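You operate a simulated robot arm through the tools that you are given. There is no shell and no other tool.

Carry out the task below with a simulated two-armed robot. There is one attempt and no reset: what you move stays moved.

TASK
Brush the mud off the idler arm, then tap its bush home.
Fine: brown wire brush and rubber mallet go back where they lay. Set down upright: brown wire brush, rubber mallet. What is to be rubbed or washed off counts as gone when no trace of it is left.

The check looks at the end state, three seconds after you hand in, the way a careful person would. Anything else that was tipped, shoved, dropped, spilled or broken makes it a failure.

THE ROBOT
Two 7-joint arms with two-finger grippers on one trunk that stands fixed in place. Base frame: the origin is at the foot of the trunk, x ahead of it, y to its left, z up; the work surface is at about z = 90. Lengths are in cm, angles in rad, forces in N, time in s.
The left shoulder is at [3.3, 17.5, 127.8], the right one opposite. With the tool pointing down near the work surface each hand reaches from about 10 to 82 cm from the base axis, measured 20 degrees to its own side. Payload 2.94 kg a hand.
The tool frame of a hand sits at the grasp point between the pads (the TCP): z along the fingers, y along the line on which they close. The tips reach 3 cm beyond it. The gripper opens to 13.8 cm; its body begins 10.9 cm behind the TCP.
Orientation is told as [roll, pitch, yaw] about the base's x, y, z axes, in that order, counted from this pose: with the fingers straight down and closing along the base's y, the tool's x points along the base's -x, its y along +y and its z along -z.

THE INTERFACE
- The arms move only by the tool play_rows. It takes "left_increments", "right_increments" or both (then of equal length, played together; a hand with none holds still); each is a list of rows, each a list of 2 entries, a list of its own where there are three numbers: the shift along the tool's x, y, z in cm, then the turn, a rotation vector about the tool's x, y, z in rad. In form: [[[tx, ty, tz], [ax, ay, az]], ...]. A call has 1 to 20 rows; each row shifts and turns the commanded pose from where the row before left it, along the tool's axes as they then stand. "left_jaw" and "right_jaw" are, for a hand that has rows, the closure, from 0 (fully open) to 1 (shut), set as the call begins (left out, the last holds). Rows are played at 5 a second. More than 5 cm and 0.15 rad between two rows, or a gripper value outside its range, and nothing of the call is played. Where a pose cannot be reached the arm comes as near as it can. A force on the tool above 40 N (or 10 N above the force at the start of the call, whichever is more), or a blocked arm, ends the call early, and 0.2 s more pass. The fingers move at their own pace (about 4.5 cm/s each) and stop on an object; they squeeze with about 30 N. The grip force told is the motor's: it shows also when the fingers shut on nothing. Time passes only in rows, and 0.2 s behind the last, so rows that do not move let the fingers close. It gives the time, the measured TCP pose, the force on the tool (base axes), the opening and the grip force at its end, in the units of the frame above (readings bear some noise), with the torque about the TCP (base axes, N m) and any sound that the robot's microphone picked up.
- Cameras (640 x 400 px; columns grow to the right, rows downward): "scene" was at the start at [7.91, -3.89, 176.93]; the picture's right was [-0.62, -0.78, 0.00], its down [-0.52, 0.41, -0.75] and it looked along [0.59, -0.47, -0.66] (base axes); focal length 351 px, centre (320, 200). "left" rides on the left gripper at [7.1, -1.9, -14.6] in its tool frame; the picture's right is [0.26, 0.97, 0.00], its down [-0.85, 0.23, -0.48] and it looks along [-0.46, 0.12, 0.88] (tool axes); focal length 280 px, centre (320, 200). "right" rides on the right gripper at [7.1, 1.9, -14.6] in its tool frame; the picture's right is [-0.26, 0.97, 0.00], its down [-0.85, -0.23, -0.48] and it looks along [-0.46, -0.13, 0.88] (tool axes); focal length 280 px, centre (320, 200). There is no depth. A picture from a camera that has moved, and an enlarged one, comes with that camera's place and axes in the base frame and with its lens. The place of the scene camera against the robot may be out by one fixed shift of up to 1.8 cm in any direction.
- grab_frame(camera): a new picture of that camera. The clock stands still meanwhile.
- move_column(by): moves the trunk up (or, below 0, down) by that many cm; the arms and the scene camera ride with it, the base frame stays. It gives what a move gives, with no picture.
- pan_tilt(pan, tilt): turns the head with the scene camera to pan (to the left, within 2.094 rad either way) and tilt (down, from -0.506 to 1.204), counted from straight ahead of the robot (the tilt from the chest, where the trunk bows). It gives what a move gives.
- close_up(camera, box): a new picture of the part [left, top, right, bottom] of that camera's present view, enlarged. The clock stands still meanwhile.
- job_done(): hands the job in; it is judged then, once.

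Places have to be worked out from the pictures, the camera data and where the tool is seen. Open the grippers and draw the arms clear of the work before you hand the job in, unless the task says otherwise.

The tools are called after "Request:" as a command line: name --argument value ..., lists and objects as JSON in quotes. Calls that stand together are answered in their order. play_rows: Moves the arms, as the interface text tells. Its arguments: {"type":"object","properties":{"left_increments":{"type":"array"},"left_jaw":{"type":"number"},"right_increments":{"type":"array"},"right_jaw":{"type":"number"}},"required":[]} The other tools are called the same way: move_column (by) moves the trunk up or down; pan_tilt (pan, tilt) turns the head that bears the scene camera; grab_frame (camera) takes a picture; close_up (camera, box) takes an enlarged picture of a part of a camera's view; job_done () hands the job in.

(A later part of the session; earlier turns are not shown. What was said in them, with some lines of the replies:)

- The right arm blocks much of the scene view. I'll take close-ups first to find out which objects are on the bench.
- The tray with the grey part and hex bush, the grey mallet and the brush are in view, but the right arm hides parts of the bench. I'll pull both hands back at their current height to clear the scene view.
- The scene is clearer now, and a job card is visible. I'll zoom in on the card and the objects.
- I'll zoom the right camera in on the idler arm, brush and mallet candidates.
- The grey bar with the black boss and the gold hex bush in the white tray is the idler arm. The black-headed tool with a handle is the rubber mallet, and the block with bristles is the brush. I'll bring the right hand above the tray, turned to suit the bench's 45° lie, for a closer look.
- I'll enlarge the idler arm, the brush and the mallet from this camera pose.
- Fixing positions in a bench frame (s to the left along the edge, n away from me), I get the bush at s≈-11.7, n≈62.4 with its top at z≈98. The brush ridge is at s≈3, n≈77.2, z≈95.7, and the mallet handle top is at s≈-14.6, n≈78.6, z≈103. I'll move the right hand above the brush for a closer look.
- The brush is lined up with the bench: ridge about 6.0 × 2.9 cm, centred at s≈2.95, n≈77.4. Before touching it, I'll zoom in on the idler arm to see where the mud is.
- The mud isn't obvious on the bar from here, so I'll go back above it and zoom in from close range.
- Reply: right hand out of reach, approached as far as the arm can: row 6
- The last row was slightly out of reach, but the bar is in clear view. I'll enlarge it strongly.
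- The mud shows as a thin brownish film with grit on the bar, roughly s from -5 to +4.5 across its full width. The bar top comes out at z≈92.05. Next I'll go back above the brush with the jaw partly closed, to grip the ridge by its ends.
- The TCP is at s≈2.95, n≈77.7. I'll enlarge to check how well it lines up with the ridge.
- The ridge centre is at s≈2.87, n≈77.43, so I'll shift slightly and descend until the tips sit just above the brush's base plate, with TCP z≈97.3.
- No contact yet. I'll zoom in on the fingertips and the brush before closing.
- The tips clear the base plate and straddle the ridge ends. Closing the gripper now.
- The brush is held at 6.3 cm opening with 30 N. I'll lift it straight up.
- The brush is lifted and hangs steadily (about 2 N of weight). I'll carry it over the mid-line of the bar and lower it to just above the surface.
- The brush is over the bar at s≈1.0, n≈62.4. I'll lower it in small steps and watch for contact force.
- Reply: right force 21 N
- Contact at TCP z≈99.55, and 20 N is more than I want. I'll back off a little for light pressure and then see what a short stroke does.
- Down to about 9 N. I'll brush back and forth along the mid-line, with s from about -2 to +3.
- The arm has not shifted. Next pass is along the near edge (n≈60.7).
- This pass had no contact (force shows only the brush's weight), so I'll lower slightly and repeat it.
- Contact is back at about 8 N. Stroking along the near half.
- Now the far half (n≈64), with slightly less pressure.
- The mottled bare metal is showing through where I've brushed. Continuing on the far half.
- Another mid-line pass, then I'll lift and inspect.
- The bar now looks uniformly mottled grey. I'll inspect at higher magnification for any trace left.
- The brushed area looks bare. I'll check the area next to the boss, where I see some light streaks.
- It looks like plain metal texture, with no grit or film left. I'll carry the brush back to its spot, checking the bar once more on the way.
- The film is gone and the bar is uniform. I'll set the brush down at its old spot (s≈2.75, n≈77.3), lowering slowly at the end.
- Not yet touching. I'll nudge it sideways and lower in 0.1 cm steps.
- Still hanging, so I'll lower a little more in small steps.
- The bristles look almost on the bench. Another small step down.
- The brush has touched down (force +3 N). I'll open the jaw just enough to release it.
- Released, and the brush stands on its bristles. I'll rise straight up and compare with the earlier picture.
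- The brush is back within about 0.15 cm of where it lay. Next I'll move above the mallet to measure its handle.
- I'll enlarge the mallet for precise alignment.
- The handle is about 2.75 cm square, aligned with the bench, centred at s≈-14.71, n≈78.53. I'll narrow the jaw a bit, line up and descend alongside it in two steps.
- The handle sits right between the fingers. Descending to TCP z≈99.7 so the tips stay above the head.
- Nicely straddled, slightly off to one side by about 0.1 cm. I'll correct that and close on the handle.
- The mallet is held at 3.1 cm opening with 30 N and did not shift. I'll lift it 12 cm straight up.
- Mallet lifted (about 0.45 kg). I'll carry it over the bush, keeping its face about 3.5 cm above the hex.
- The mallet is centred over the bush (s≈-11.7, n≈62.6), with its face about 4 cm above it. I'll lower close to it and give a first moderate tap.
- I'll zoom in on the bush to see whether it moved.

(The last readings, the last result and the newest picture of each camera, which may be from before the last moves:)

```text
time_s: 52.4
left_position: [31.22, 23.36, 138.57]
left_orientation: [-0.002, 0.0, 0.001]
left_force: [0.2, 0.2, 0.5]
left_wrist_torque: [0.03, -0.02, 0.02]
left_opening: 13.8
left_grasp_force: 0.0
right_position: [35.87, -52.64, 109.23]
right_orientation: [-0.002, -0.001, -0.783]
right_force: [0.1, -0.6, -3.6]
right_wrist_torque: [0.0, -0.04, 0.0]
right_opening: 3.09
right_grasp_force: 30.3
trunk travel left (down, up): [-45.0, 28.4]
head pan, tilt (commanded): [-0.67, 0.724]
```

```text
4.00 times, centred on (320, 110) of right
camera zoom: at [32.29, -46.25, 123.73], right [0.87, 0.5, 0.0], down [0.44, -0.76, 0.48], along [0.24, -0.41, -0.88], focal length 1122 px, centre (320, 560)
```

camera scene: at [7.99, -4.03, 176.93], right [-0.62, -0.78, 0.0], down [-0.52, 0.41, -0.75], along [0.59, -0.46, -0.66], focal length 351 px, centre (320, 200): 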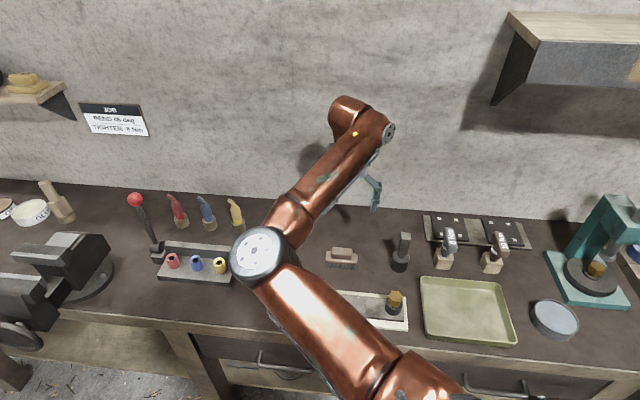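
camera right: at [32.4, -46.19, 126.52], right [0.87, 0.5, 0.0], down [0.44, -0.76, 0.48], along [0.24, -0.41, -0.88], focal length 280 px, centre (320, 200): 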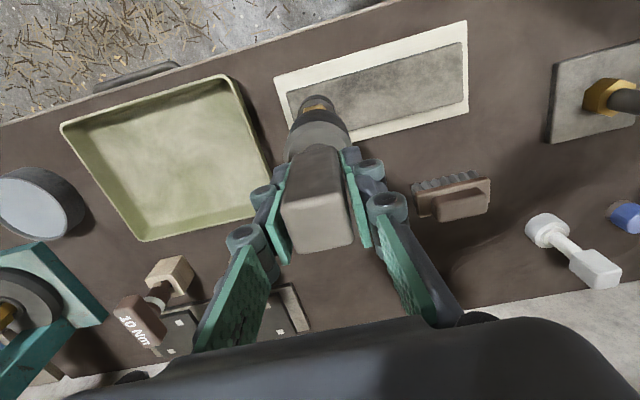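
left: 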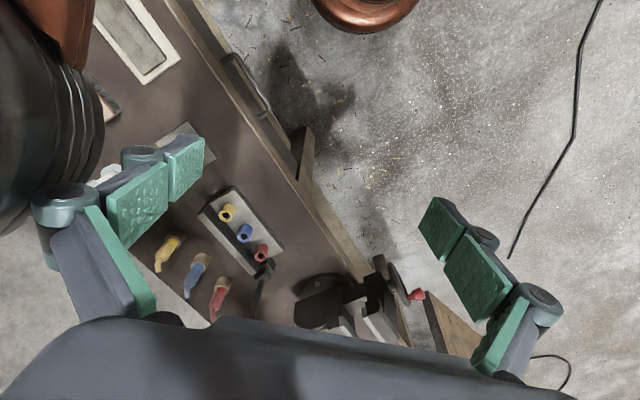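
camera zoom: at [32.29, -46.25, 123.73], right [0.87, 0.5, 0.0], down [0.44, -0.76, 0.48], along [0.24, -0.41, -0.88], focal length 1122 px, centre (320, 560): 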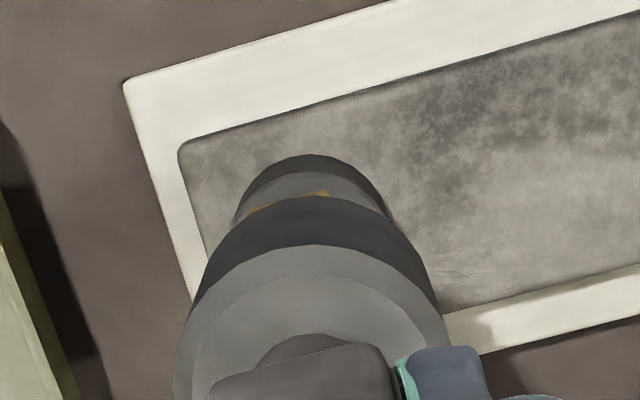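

The bush sank by roughly 0.6 cm; it appears to have about 0.3–0.5 cm left before the hex seats on the boss. I'll give a second, slightly deeper tap.

Request:
play_rows --right_increments '[[[0, 0, 2.7], [0, 0, 0]], [[0, 0, -2.7], [0, 0, 0]], [[0, 0, 0], [0, 0, 0]]]'

Request:
close_up --camera "scene" --box '[374, 284, 414, 314]'

```text
time_s: 53.2
left_position: [31.28, 23.34, 138.53]
left_orientation: [-0.003, -0.001, 0.002]
left_force: [1.1, -0.1, -0.7]
left_wrist_torque: [0.01, 0.0, 0.01]
left_opening: 13.8
left_grasp_force: 0.0
right_position: [35.86, -52.51, 109.08]
right_orientation: [-0.004, 0.0, -0.782]
right_force: [0.1, 0.2, -4.1]
right_wrist_torque: [-0.01, -0.01, 0.0]
right_opening: 3.12
right_grasp_force: 30.7
trunk travel left (down, up): [-45.0, 28.4]
head pan, tilt (commanded): [-0.67, 0.724]
```

```text
13.33 times, centred on (394, 299) of scene
camera zoom: at [7.96, -3.85, 176.93], right [-0.62, -0.78, 0.0], down [-0.52, 0.41, -0.75], along [0.59, -0.47, -0.66], focal length 4682 px, centre (-667, -1120)
```

zoom: 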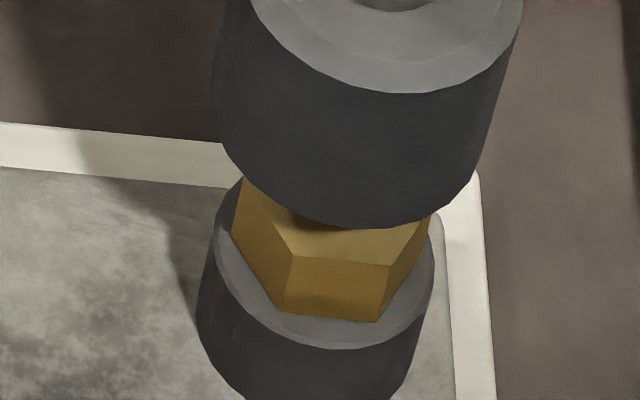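

The hex now looks seated with no dark gap. I'll lift the mallet clear and look at it from both cameras.

Request:
play_rows --right_increments '[[[0, 0, -3], [0, 0, 0]], [[-2, 0, -1], [0, 0, 0]], [[-4, 0, 0], [0, 0, 0]], [[-2, 0, 0], [0, 0, 0]], [[0, 0, 0], [0, 0, 0]]]'

Request:
close_up --camera "scene" --box '[374, 284, 414, 314]'

Request:
close_up --camera "right" --box '[220, 0, 420, 120]'

```text
time_s: 54.4
left_position: [31.41, 23.24, 138.65]
left_orientation: [-0.001, 0.0, 0.002]
left_force: [0.1, 0.9, 0.4]
left_wrist_torque: [0.01, 0.02, 0.01]
left_opening: 13.79
left_grasp_force: 0.1
right_position: [41.67, -58.3, 112.88]
right_orientation: [0.001, 0.001, -0.784]
right_force: [-0.4, -0.3, -4.1]
right_wrist_torque: [0.0, -0.02, 0.0]
right_opening: 3.07
right_grasp_force: 30.0
trunk travel left (down, up): [-45.0, 28.4]
head pan, tilt (commanded): [-0.67, 0.724]
```

```text
13.33 times, centred on (394, 299) of scene
camera zoom: at [7.93, -3.91, 176.93], right [-0.62, -0.78, 0.0], down [-0.52, 0.41, -0.75], along [0.59, -0.47, -0.66], focal length 4682 px, centre (-667, -1120)
```

zoom: 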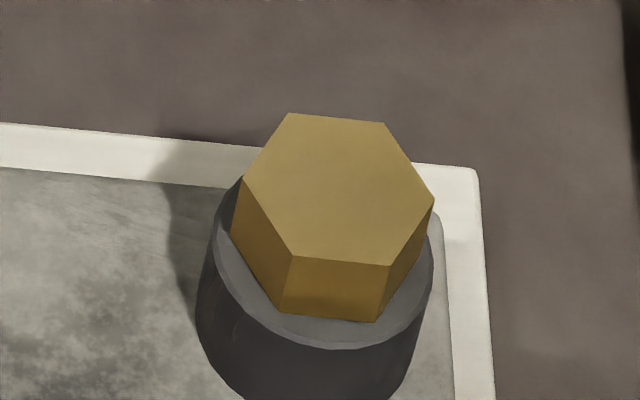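

```text
3.20 times, centred on (320, 60) of right
camera zoom: at [38.15, -51.83, 127.52], right [0.87, 0.5, 0.0], down [0.44, -0.76, 0.48], along [0.24, -0.41, -0.88], focal length 897 px, centre (320, 648)
```

zoom: 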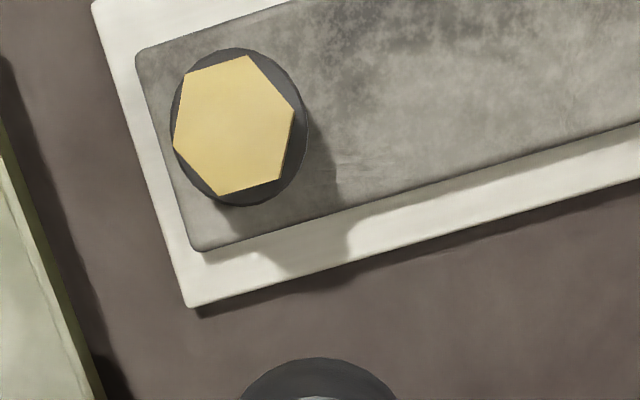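

The bush went down clearly, but I want to be sure it is fully home. I'll return over it and give a slightly deeper third tap. If it is already seated it won't move further.

Request:
play_rows --right_increments '[[[4, 0, 0], [0, 0, 0]], [[4, 0, 0], [0, 0, 0]], [[0, 0, 2], [0, 0, 0]], [[0, 0, 2], [0, 0, 0]], [[0, 0, 0], [0, 0, 0]], [[0, 0, 3.0], [0, 0, 0]], [[0, 0, 0], [0, 0, 0]]]'

Request:
close_up --camera "scene" --box '[374, 284, 414, 314]'

```text
time_s: 56.0
left_position: [31.07, 23.63, 138.73]
left_orientation: [-0.006, -0.002, 0.001]
left_force: [0.6, -0.1, -0.4]
left_wrist_torque: [0.04, -0.02, 0.04]
left_opening: 13.79
left_grasp_force: 0.1
right_position: [36.04, -52.2, 106.42]
right_orientation: [0.001, -0.007, -0.784]
right_force: [3.0, 0.0, 38.1]
right_wrist_torque: [0.07, 0.01, -0.05]
right_opening: 3.14
right_grasp_force: 30.3
trunk travel left (down, up): [-45.0, 28.4]
head pan, tilt (commanded): [-0.67, 0.724]
```

```text
13.33 times, centred on (394, 299) of scene
camera zoom: at [7.72, -3.53, 177.0], right [-0.62, -0.78, 0.0], down [-0.52, 0.41, -0.75], along [0.59, -0.47, -0.66], focal length 4682 px, centre (-667, -1120)
```

zoom: 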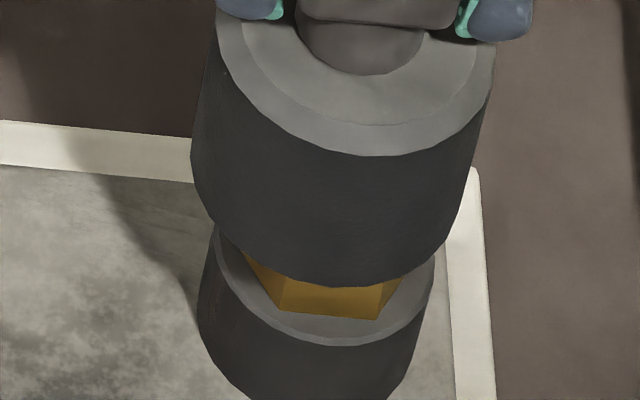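

The mallet now pushes with 38 N and the bush no longer moves, so it seems bottomed out. I'll lift off and examine the seat line at high magnification.

Request:
play_rows --right_increments '[[[0, 0, -2], [0, 0, 0]], [[0, 0, -3], [0, 0, 0]], [[-2, 0, -2], [0, 0, 0]], [[-4, 0, 0], [0, 0, 0]], [[-2, 0, 0], [0, 0, 0]], [[0, 0, 0], [0, 0, 0]]]'

Request:
close_up --camera "scene" --box '[384, 294, 408, 312]'

Request:
close_up --camera "scene" --box '[374, 284, 414, 314]'

Request:
close_up --camera "right" --box '[220, 0, 420, 120]'

```text
time_s: 57.4
left_position: [31.2, 23.24, 138.58]
left_orientation: [0.002, 0.0, 0.001]
left_force: [-0.2, 0.0, -0.1]
left_wrist_torque: [-0.01, 0.01, 0.0]
left_opening: 13.83
left_grasp_force: 0.1
right_position: [41.68, -58.01, 113.0]
right_orientation: [0.0, 0.0, -0.785]
right_force: [-0.6, 0.5, -4.5]
right_wrist_torque: [-0.03, 0.01, 0.0]
right_opening: 3.05
right_grasp_force: 30.1
trunk travel left (down, up): [-45.0, 28.4]
head pan, tilt (commanded): [-0.67, 0.724]
```

```text
16.00 times, centred on (396, 303) of scene
camera zoom: at [7.93, -3.89, 176.93], right [-0.62, -0.78, 0.0], down [-0.52, 0.41, -0.75], along [0.59, -0.47, -0.66], focal length 5618 px, centre (-896, -1448)
```

zoom: 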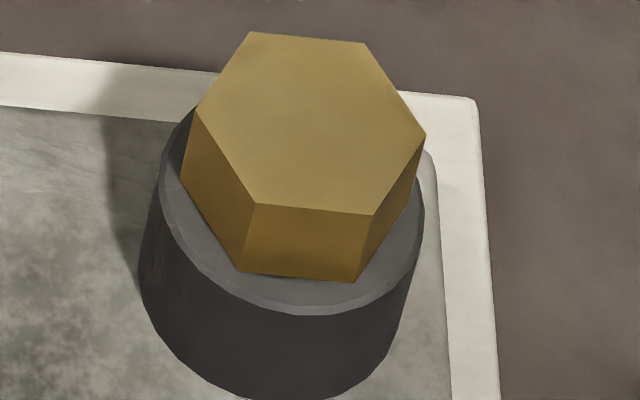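

```text
13.33 times, centred on (394, 299) of scene
camera zoom: at [7.93, -3.89, 176.93], right [-0.62, -0.78, 0.0], down [-0.52, 0.41, -0.75], along [0.59, -0.47, -0.66], focal length 4682 px, centre (-667, -1120)
```

zoom: 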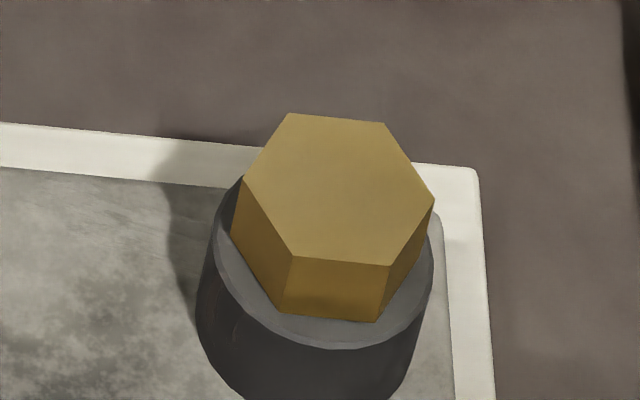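

```text
3.20 times, centred on (320, 60) of right
camera zoom: at [38.11, -51.67, 127.58], right [0.87, 0.5, 0.0], down [0.44, -0.76, 0.48], along [0.24, -0.41, -0.88], focal length 897 px, centre (320, 648)
```

zoom: 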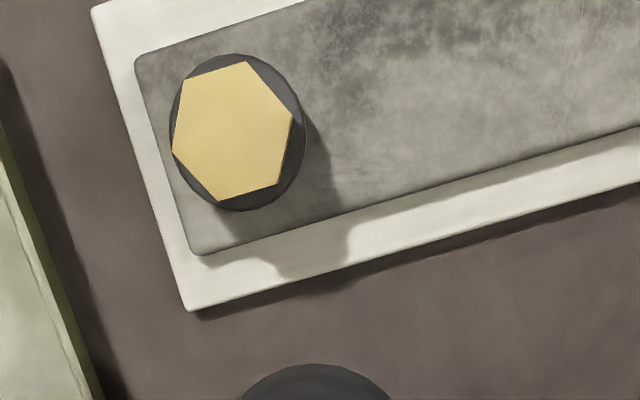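

The bush didn't move between the second and third taps. I'll zoom in further on the seam at the front of the hex.

Request:
close_up --camera "scene" --box '[390, 304, 404, 313]'

Request:
close_up --camera "right" --box '[265, 10, 325, 70]'

```text
16.00 times, centred on (397, 308) of scene
camera zoom: at [7.93, -3.89, 176.93], right [-0.62, -0.78, 0.0], down [-0.52, 0.41, -0.75], along [0.59, -0.47, -0.66], focal length 5618 px, centre (-912, -1536)
```

zoom: 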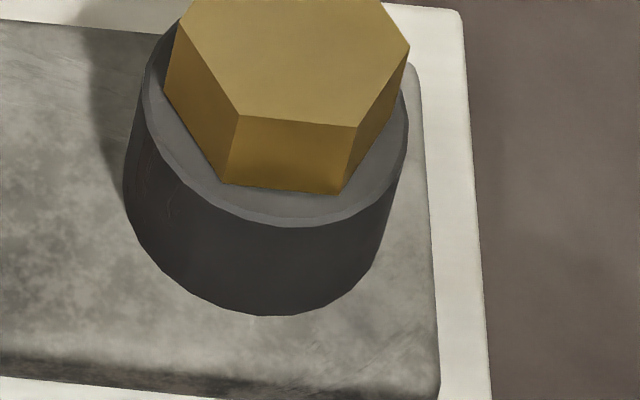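

```text
6.67 times, centred on (295, 40) of right
camera zoom: at [38.11, -51.67, 127.58], right [0.87, 0.5, 0.0], down [0.44, -0.76, 0.48], along [0.24, -0.41, -0.88], focal length 1869 px, centre (487, 1267)
```

zoom: 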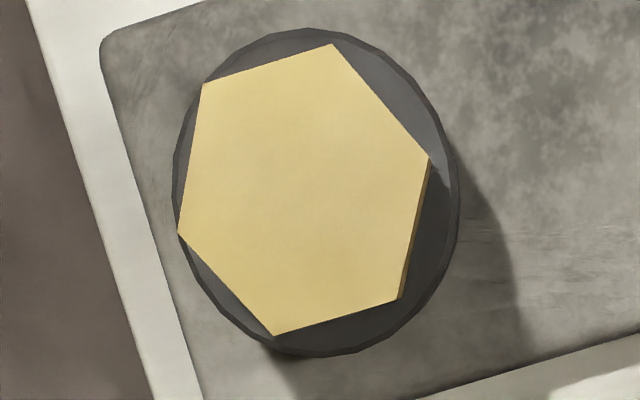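

The seam shows only a hair-thin sliver where the bore edge peeks past the hex flat, which fits a seated hex. One more firm tap will make sure it is fully home.

Request:
play_rows --right_increments '[[[4, 0, 0], [0, 0, 0]], [[4, 0, 0], [0, 0, 0]], [[0, 0, 2.6], [0, 0, 0]], [[0, 0, 0], [0, 0, 0]], [[0, 0, 4.3], [0, 0, 0]], [[0, 0, -4.3], [0, 0, 0]], [[0, 0, 0], [0, 0, 0]]]'

Request:
close_up --camera "scene" --box '[374, 284, 414, 314]'

```text
time_s: 59.0
left_position: [31.42, 23.23, 138.59]
left_orientation: [0.001, 0.0, 0.001]
left_force: [0.1, -0.2, -0.9]
left_wrist_torque: [-0.04, 0.02, -0.01]
left_opening: 13.82
left_grasp_force: 0.1
right_position: [35.83, -52.45, 110.34]
right_orientation: [0.0, 0.0, -0.783]
right_force: [0.8, 0.0, -4.7]
right_wrist_torque: [0.03, 0.02, -0.01]
right_opening: 3.05
right_grasp_force: 29.7
trunk travel left (down, up): [-45.0, 28.4]
head pan, tilt (commanded): [-0.67, 0.724]
```

```text
13.33 times, centred on (394, 299) of scene
camera zoom: at [8.01, -3.95, 176.92], right [-0.62, -0.78, 0.0], down [-0.52, 0.41, -0.75], along [0.59, -0.47, -0.66], focal length 4682 px, centre (-667, -1120)
```

zoom: 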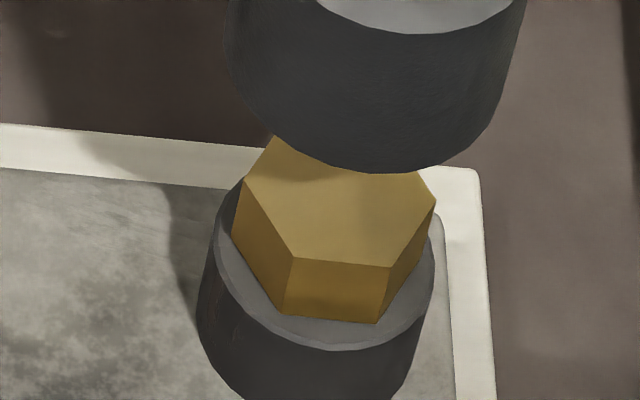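

The bush is unchanged by the firm tap, so it is home. I'll carry the mallet back to above its old spot by reversing my commanded shifts.

Request:
play_rows --right_increments '[[[0, 0, -1.2], [0, 0, 0]], [[-4.02, -0.745, 0], [0, 0, 0]], [[-4.02, -0.745, 0], [0, 0, 0]], [[-4.02, -0.745, 0], [0, 0, 0]], [[-4.02, -0.745, 0], [0, 0, 0]], [[0, 0, 0], [0, 0, 0]], [[0, 0, 0], [0, 0, 0]]]'

Request:
grab_frame --camera "right"

Request:
close_up --camera "right" --box '[220, 90, 420, 260]'

Request:
close_up --camera "scene" --box '[340, 190, 460, 280]'

```text
time_s: 60.6
left_position: [31.28, 23.3, 138.71]
left_orientation: [0.001, -0.001, 0.002]
left_force: [0.0, 0.2, 0.3]
left_wrist_torque: [0.06, 0.02, -0.03]
left_opening: 13.78
left_grasp_force: 0.0
right_position: [45.23, -65.95, 111.5]
right_orientation: [0.0, 0.0, -0.785]
right_force: [-0.3, -0.2, -4.3]
right_wrist_torque: [0.04, -0.01, 0.04]
right_opening: 3.09
right_grasp_force: 30.0
trunk travel left (down, up): [-45.0, 28.4]
head pan, tilt (commanded): [-0.67, 0.724]
```

```text
taken
camera right: at [41.67, -59.54, 126.12], right [0.87, 0.5, 0.0], down [0.44, -0.76, 0.48], along [0.24, -0.41, -0.88], focal length 280 px, centre (320, 200)
```

right: 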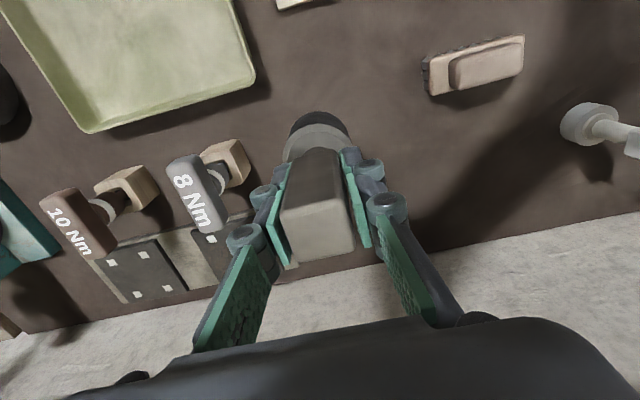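

```text
2.35 times, centred on (320, 175) of right
camera zoom: at [41.67, -59.54, 126.12], right [0.87, 0.5, 0.0], down [0.44, -0.76, 0.48], along [0.24, -0.41, -0.88], focal length 660 px, centre (320, 259)
```

zoom: 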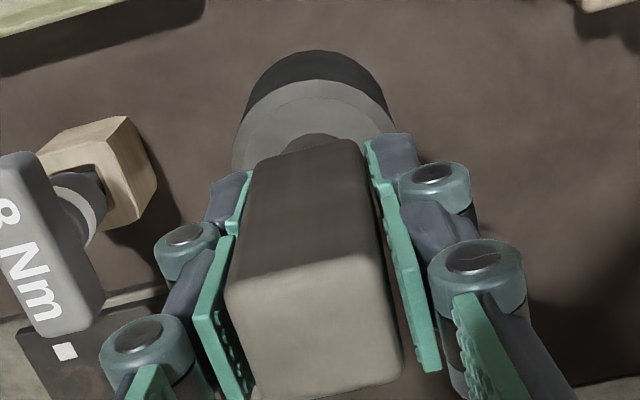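

```text
4.44 times, centred on (400, 235) of scene
camera zoom: at [7.96, -4.02, 176.93], right [-0.62, -0.78, 0.0], down [-0.52, 0.41, -0.75], along [0.59, -0.46, -0.66], focal length 1561 px, centre (-36, 44)
```

zoom: 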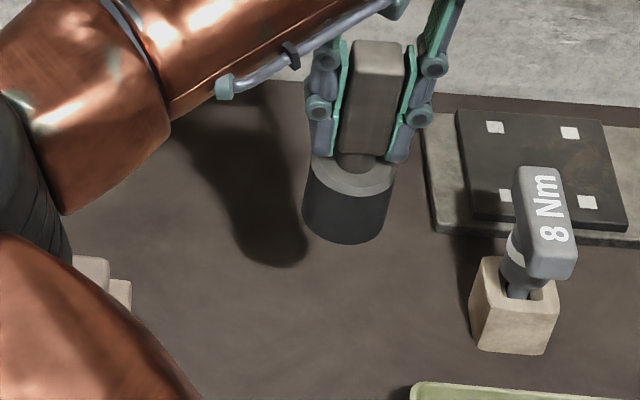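

The mallet slid up about 0.4 cm in the grip during the taps but is otherwise straight. I'll lower it at the original spot, slowing near the bench.

Request:
play_rows --right_increments '[[[0, 0, 4], [0, 0, 0]], [[0, 0, 4], [0, 0, 0]], [[0, 0, 3], [0, 0, 0]], [[0, 0, 0.7], [0, 0, 0]], [[0, 0, 0.2], [0, 0, 0]], [[0, 0, 0], [0, 0, 0]]]'

```text
time_s: 62.0
left_position: [31.28, 23.27, 138.58]
left_orientation: [0.0, 0.0, 0.002]
left_force: [-0.2, 0.2, 0.3]
left_wrist_torque: [-0.02, -0.01, 0.01]
left_opening: 13.8
left_grasp_force: 0.0
right_position: [45.16, -65.95, 99.73]
right_orientation: [0.0, 0.0, -0.783]
right_force: [-0.6, -0.5, -4.2]
right_wrist_torque: [0.02, -0.02, 0.01]
right_opening: 3.08
right_grasp_force: 29.6
trunk travel left (down, up): [-45.0, 28.4]
head pan, tilt (commanded): [-0.67, 0.724]
```

Still hanging freely at z≈99.73, so I'll continue in small steps until I feel the bench.

Request:
play_rows --right_increments '[[[0, 0, 0.15], [0, 0, 0]], [[0, 0, 0.1], [0, 0, 0]], [[0, 0, 0], [0, 0, 0]]]'

```text
time_s: 62.8
left_position: [31.3, 23.31, 138.6]
left_orientation: [-0.001, -0.001, 0.002]
left_force: [-0.1, 0.1, 0.1]
left_wrist_torque: [-0.01, -0.01, -0.01]
left_opening: 13.81
left_grasp_force: 0.1
right_position: [45.22, -66.04, 99.44]
right_orientation: [0.0, 0.0, -0.783]
right_force: [-0.3, -0.3, -3.8]
right_wrist_torque: [0.0, 0.01, -0.02]
right_opening: 3.08
right_grasp_force: 29.7
trunk travel left (down, up): [-45.0, 28.4]
head pan, tilt (commanded): [-0.67, 0.724]
```

Request:
play_rows --right_increments '[[[0, 0, 0.1], [0, 0, 0]], [[0, 0, 0.08], [0, 0, 0]], [[0, 0, 0], [0, 0, 0]]]'

```text
time_s: 63.6
left_position: [31.34, 23.26, 138.58]
left_orientation: [0.001, 0.0, 0.003]
left_force: [0.4, 0.0, -1.2]
left_wrist_torque: [-0.05, 0.0, -0.01]
left_opening: 13.81
left_grasp_force: 0.1
right_position: [45.26, -65.99, 99.41]
right_orientation: [0.0, 0.0, -0.784]
right_force: [0.4, 0.6, -4.0]
right_wrist_torque: [0.02, -0.01, -0.02]
right_opening: 3.07
right_grasp_force: 30.3
trunk travel left (down, up): [-45.0, 28.4]
head pan, tilt (commanded): [-0.67, 0.724]
```

Still about 4 N hanging. Another two fine steps.

Request:
play_rows --right_increments '[[[0, 0, 0.08], [0, 0, 0]], [[0, 0, 0.07], [0, 0, 0]], [[0, 0, 0], [0, 0, 0]]]'

Request:
close_up --camera "scene" --box '[370, 220, 430, 280]'

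```text
time_s: 64.4
left_position: [31.26, 23.29, 138.56]
left_orientation: [0.0, 0.0, 0.002]
left_force: [0.8, -1.1, -0.3]
left_wrist_torque: [-0.02, 0.0, -0.03]
left_opening: 13.81
left_grasp_force: 0.1
right_position: [45.07, -66.1, 99.3]
right_orientation: [0.0, -0.002, -0.783]
right_force: [1.0, -0.6, -3.9]
right_wrist_torque: [-0.03, -0.02, 0.02]
right_opening: 3.04
right_grasp_force: 29.8
trunk travel left (down, up): [-45.0, 28.4]
head pan, tilt (commanded): [-0.67, 0.724]
```

```text
6.67 times, centred on (400, 250) of scene
camera zoom: at [7.94, -3.91, 176.93], right [-0.62, -0.78, 0.0], down [-0.52, 0.41, -0.75], along [0.59, -0.47, -0.66], focal length 2341 px, centre (-213, -133)
```

zoom: 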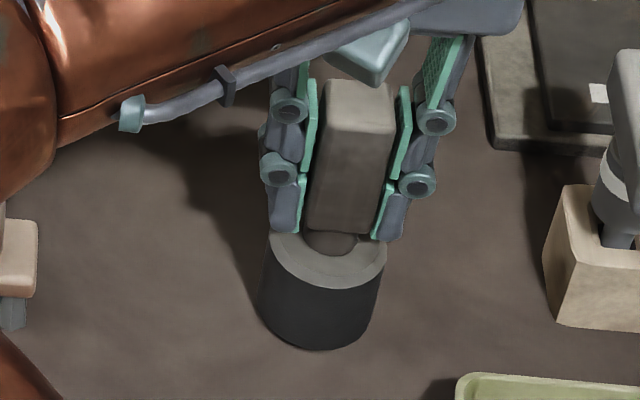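

The picture nearly matches the original (just 2–3 px high), so contact is close. Continuing in fine steps.

Request:
play_rows --right_increments '[[[0, 0, 0.07], [0, 0, 0]], [[0, 0, 0.06], [0, 0, 0]], [[0, 0, 0], [0, 0, 0]]]'

```text
time_s: 65.2
left_position: [31.17, 23.39, 138.52]
left_orientation: [-0.002, 0.0, 0.003]
left_force: [0.7, -1.2, -0.3]
left_wrist_torque: [0.0, 0.0, 0.01]
left_opening: 13.8
left_grasp_force: 0.0
right_position: [45.17, -66.06, 99.04]
right_orientation: [0.0, 0.0, -0.784]
right_force: [-1.9, 0.8, 2.5]
right_wrist_torque: [0.21, 0.18, 0.02]
right_opening: 3.08
right_grasp_force: 29.6
trunk travel left (down, up): [-45.0, 28.4]
head pan, tilt (commanded): [-0.67, 0.724]
```

Touchdown (+2.5 N). I'll open the jaw to release the mallet.

Request:
play_rows --right_increments '[[[0, 0, 0.03], [0, 0, 0]], [[0, 0, 0], [0, 0, 0]], [[0, 0, 0], [0, 0, 0]], [[0, 0, 0], [0, 0, 0]]]' --right_jaw 0.5

Request:
close_up --camera "right" --box '[220, 90, 420, 260]'

Request:
close_up --camera "scene" --box '[360, 220, 440, 280]'

```text
time_s: 66.2
left_position: [31.18, 23.45, 138.56]
left_orientation: [-0.002, 0.001, 0.003]
left_force: [0.2, 0.2, -0.6]
left_wrist_torque: [0.03, 0.0, 0.02]
left_opening: 13.81
left_grasp_force: 0.0
right_position: [45.19, -65.92, 99.05]
right_orientation: [-0.001, 0.0, -0.783]
right_force: [0.7, -0.2, 0.0]
right_wrist_torque: [0.02, 0.0, 0.0]
right_opening: 6.89
right_grasp_force: 0.1
trunk travel left (down, up): [-45.0, 28.4]
head pan, tilt (commanded): [-0.67, 0.724]
```

```text
2.35 times, centred on (320, 175) of right
camera zoom: at [41.62, -59.55, 113.68], right [0.87, 0.5, 0.0], down [0.44, -0.76, 0.48], along [0.24, -0.41, -0.88], focal length 660 px, centre (320, 259)
```

zoom: 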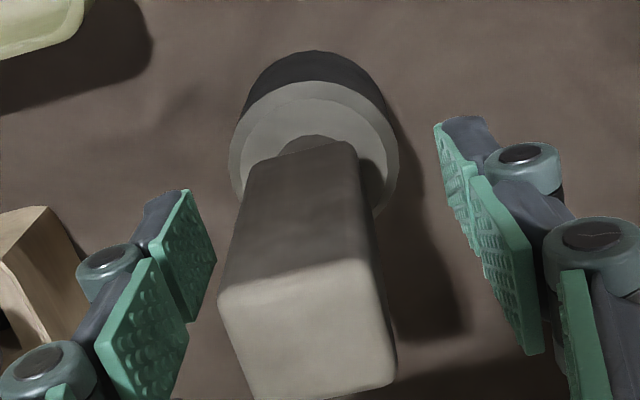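

```text
6.67 times, centred on (400, 250) of scene
camera zoom: at [7.9, -3.85, 176.94], right [-0.62, -0.78, 0.0], down [-0.52, 0.41, -0.75], along [0.59, -0.47, -0.66], focal length 2341 px, centre (-213, -133)
```

zoom: 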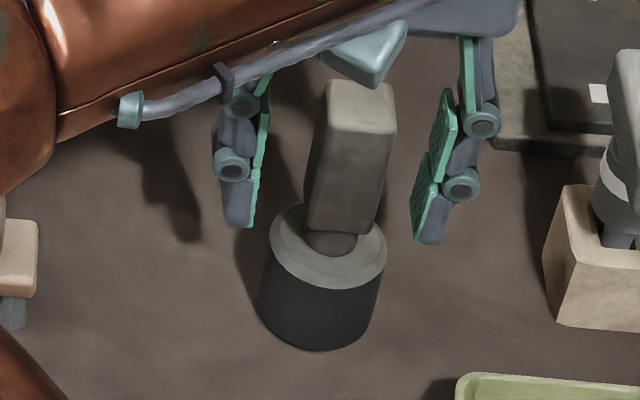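

The mallet stands upright at its old spot, matching within about 0.1 cm. I'll raise the hand straight up, then draw it back clear of the bench.

Request:
play_rows --right_increments '[[[0, 0, -2], [0, 0, 0]], [[0, 0, -4], [0, 0, 0]], [[0, 0, -4], [0, 0, 0]], [[0, 0, -4], [0, 0, 0]], [[0, 0, -4], [0, 0, 0]], [[0, 0, -4], [0, 0, 0]], [[0, 0, 0], [0, 0, 0]]]'

Request:
grab_frame --camera "right"

Request:
grab_frame --camera "scene"

```text
time_s: 67.8
left_position: [31.18, 23.32, 138.62]
left_orientation: [0.0, 0.0, 0.004]
left_force: [0.7, 0.9, 1.3]
left_wrist_torque: [0.04, 0.02, 0.0]
left_opening: 13.77
left_grasp_force: 0.0
right_position: [45.09, -66.01, 121.18]
right_orientation: [0.0, 0.0, -0.783]
right_force: [0.2, -0.2, 0.2]
right_wrist_torque: [0.01, 0.02, -0.01]
right_opening: 6.9
right_grasp_force: 0.0
trunk travel left (down, up): [-45.0, 28.4]
head pan, tilt (commanded): [-0.67, 0.724]
```

```text
taken
camera right: at [41.56, -59.67, 135.77], right [0.87, 0.5, 0.0], down [0.44, -0.76, 0.48], along [0.24, -0.41, -0.88], focal length 280 px, centre (320, 200)
```

right: 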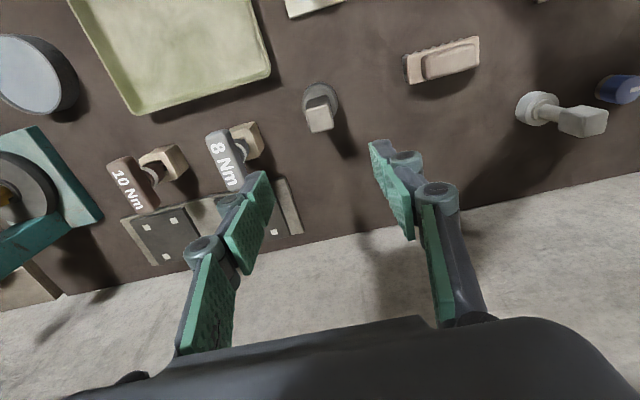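

```text
taken
camera scene: at [7.97, -3.9, 176.93], right [-0.62, -0.78, 0.0], down [-0.52, 0.41, -0.75], along [0.59, -0.47, -0.66], focal length 351 px, centre (320, 200)
```

scene: 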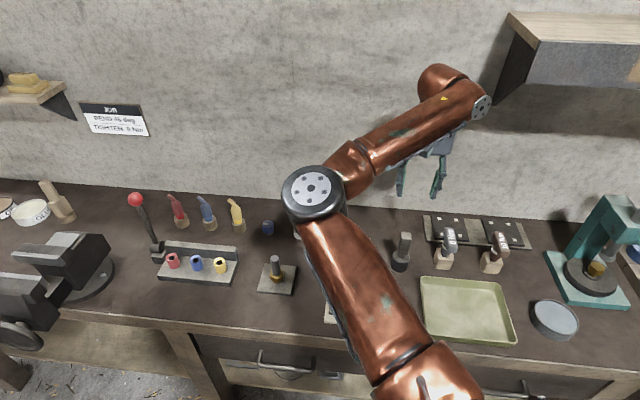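

I'll swing the right hand back to the earlier viewing pose above the bar for a final inspection, with the gripper fully open.

Request:
play_rows --right_increments '[[[3.57, 2.2, 0], [0, 0, 0]], [[3.57, 2.2, 0.5], [0, 0, 0]], [[3.57, 2.2, 0.5], [0, 0, 0]], [[3.57, 2.2, 0.5], [0, 0, 0]], [[3.57, 2.2, 0.5], [0, 0, 0]], [[3.57, 2.2, 0.5], [0, 0, 0]], [[3.57, 2.2, 0.5], [0, 0, 0]], [[0, 0, 0], [0, 0, 0]]]' --right_jaw 0

Request:
grab_frame --camera "right"

Request:
close_up --camera "right" --box '[216, 110, 384, 215]'

Request:
close_up --camera "right" --box '[230, 200, 410, 320]'

```text
time_s: 69.6
left_position: [31.35, 23.15, 138.67]
left_orientation: [-0.001, 0.0, 0.002]
left_force: [-0.4, -1.1, -0.3]
left_wrist_torque: [0.05, 0.04, 0.01]
left_opening: 13.81
left_grasp_force: 0.1
right_position: [38.38, -37.46, 117.97]
right_orientation: [-0.001, -0.001, -0.782]
right_force: [0.1, -0.2, 0.6]
right_wrist_torque: [0.0, 0.0, 0.0]
right_opening: 13.79
right_grasp_force: 0.1
trunk travel left (down, up): [-45.0, 28.4]
head pan, tilt (commanded): [-0.67, 0.724]
```

```text
taken
camera right: at [34.77, -31.05, 132.49], right [0.87, 0.5, 0.0], down [0.44, -0.76, 0.48], along [0.24, -0.41, -0.88], focal length 280 px, centre (320, 200)
```

right: 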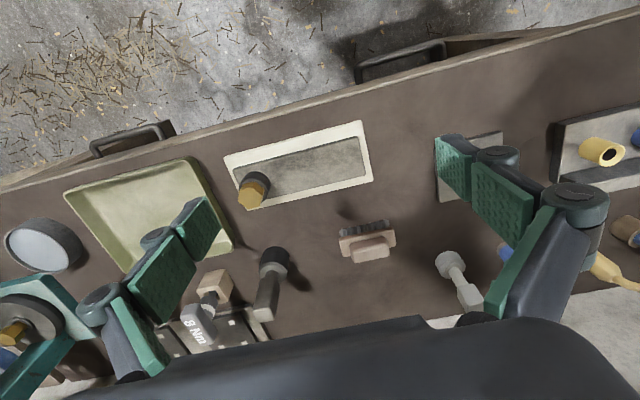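

```text
3.81 times, centred on (300, 162) of right
camera zoom: at [34.77, -31.05, 132.49], right [0.87, 0.5, 0.0], down [0.44, -0.76, 0.48], along [0.24, -0.41, -0.88], focal length 1068 px, centre (396, 343)
```

zoom: 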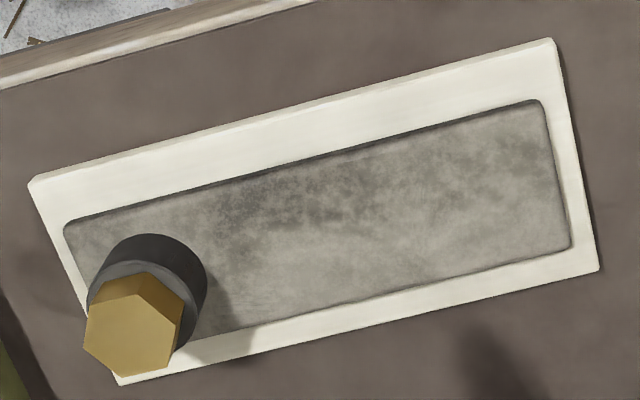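

```text
3.33 times, centred on (320, 260) of right
camera zoom: at [34.77, -31.05, 132.49], right [0.87, 0.5, 0.0], down [0.44, -0.76, 0.48], along [0.24, -0.41, -0.88], focal length 935 px, centre (320, 0)
```

zoom: 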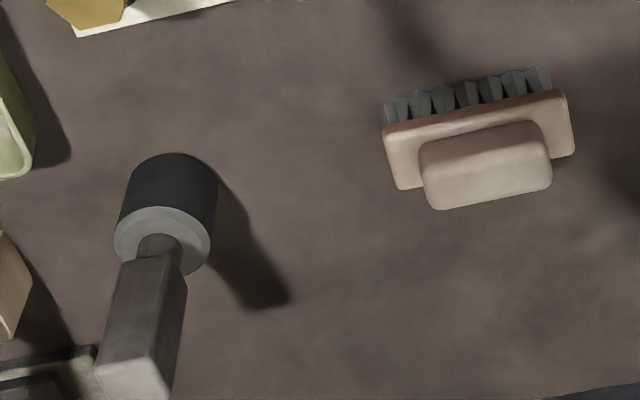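

The bar is uniformly bare, and the brush and mallet match their original places. One last enlarged look at the bush seat from this side.

Request:
close_up --camera "right" --box '[232, 160, 280, 215]'

Request:
close_up --camera "right" --box '[290, 125, 374, 195]'

```text
7.27 times, centred on (256, 188) of right
camera zoom: at [34.77, -31.05, 132.49], right [0.87, 0.5, 0.0], down [0.44, -0.76, 0.48], along [0.24, -0.41, -0.88], focal length 2039 px, centre (786, 291)
```

zoom: 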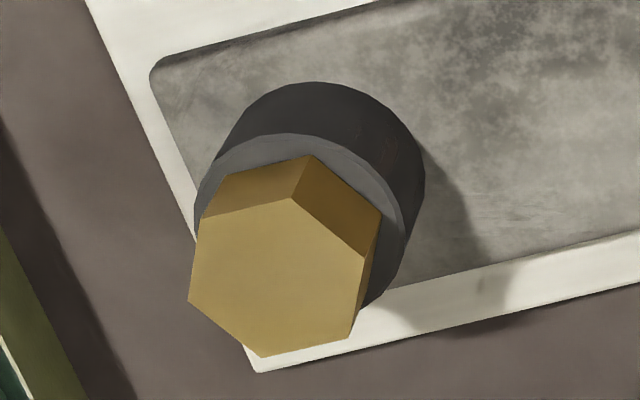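

```text
5.71 times, centred on (332, 160) of right
camera zoom: at [34.77, -31.05, 132.49], right [0.87, 0.5, 0.0], down [0.44, -0.76, 0.48], along [0.24, -0.41, -0.88], focal length 1602 px, centre (251, 429)
```

zoom: 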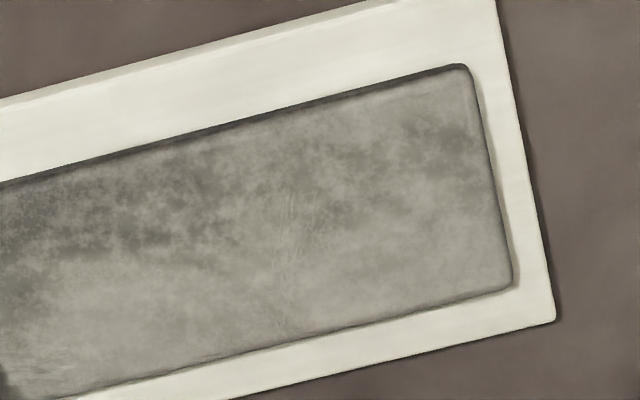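

The hex sits flat on the boss all round, and the surface is clean. I'll raise the open right hand well clear of the work before handing in.

Request:
play_rows --right_increments '[[[0, 0, -4], [0, 0, 0]], [[0, 0, -4], [0, 0, 0]], [[0, 0, -4], [0, 0, 0]], [[0, -2, -3], [0, 0, 0]], [[0, -4, 0], [0, 0, 0]], [[0, -4, 0], [0, 0, 0]], [[0, 0, 0], [0, 0, 0]]]'

Request:
grab_frame --camera "scene"

Request:
grab_frame --camera "right"

```text
time_s: 71.2
left_position: [31.25, 23.48, 138.53]
left_orientation: [-0.003, 0.001, 0.003]
left_force: [0.8, -0.2, -0.5]
left_wrist_torque: [0.0, -0.02, 0.0]
left_opening: 13.81
left_grasp_force: 0.0
right_position: [31.02, -44.56, 133.11]
right_orientation: [-0.002, -0.001, -0.782]
right_force: [0.4, 0.3, 0.7]
right_wrist_torque: [-0.02, 0.03, 0.03]
right_opening: 13.81
right_grasp_force: 0.1
trunk travel left (down, up): [-45.0, 28.4]
head pan, tilt (commanded): [-0.67, 0.724]
```

```text
taken
camera scene: at [7.95, -3.67, 176.94], right [-0.62, -0.78, 0.0], down [-0.52, 0.41, -0.75], along [0.59, -0.47, -0.66], focal length 351 px, centre (320, 200)
```

scene: 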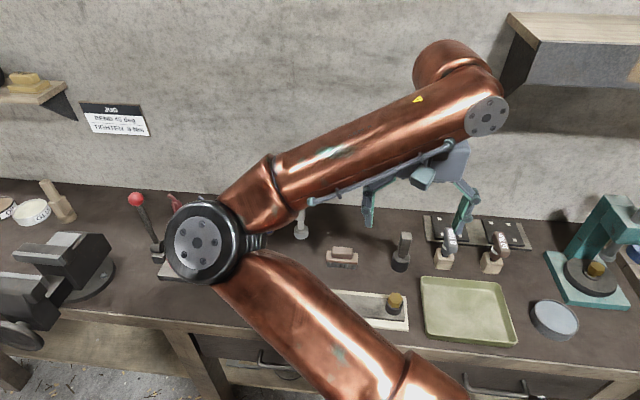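

```text
taken
camera right: at [27.56, -37.99, 147.62], right [0.87, 0.5, 0.0], down [0.44, -0.76, 0.48], along [0.24, -0.41, -0.88], focal length 280 px, centre (320, 200)
```

right: 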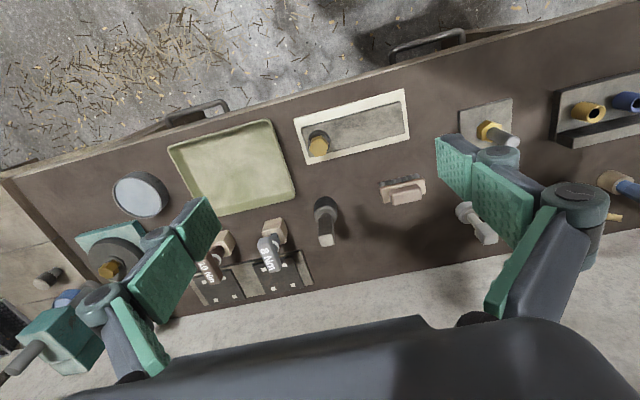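

The mud is off, the bush is seated, and the brush and mallet stand upright in their original places. Nothing else looks disturbed, and both hands are open and clear. Handing in.

Request:
job_done

```text
The job is handed in.
```

I brushed the mud off the idler arm and tapped its bush home, then handed the job in. No result of the check has come back.

- **Mud:** No film or grit shows in the final close-ups; the arm's top face is plain mottled metal throughout.
- **Bush:** It went down in two taps. A third tap, with the mallet held at about 38 N, and a firmer fourth did not move it further. The hex looks seated on the boss, judging by those taps and close-ups from two sides.
- **Brush and mallet:** Both stand upright where they lay, within about 0.15 cm for the brush and 0.1 cm for the mallet. The mallet slid up about 0.4 cm in the grip during the taps, so I set it down by feel.
- **Everything else:** Nothing else on the bench looks moved, and both grippers are open and clear of the work.
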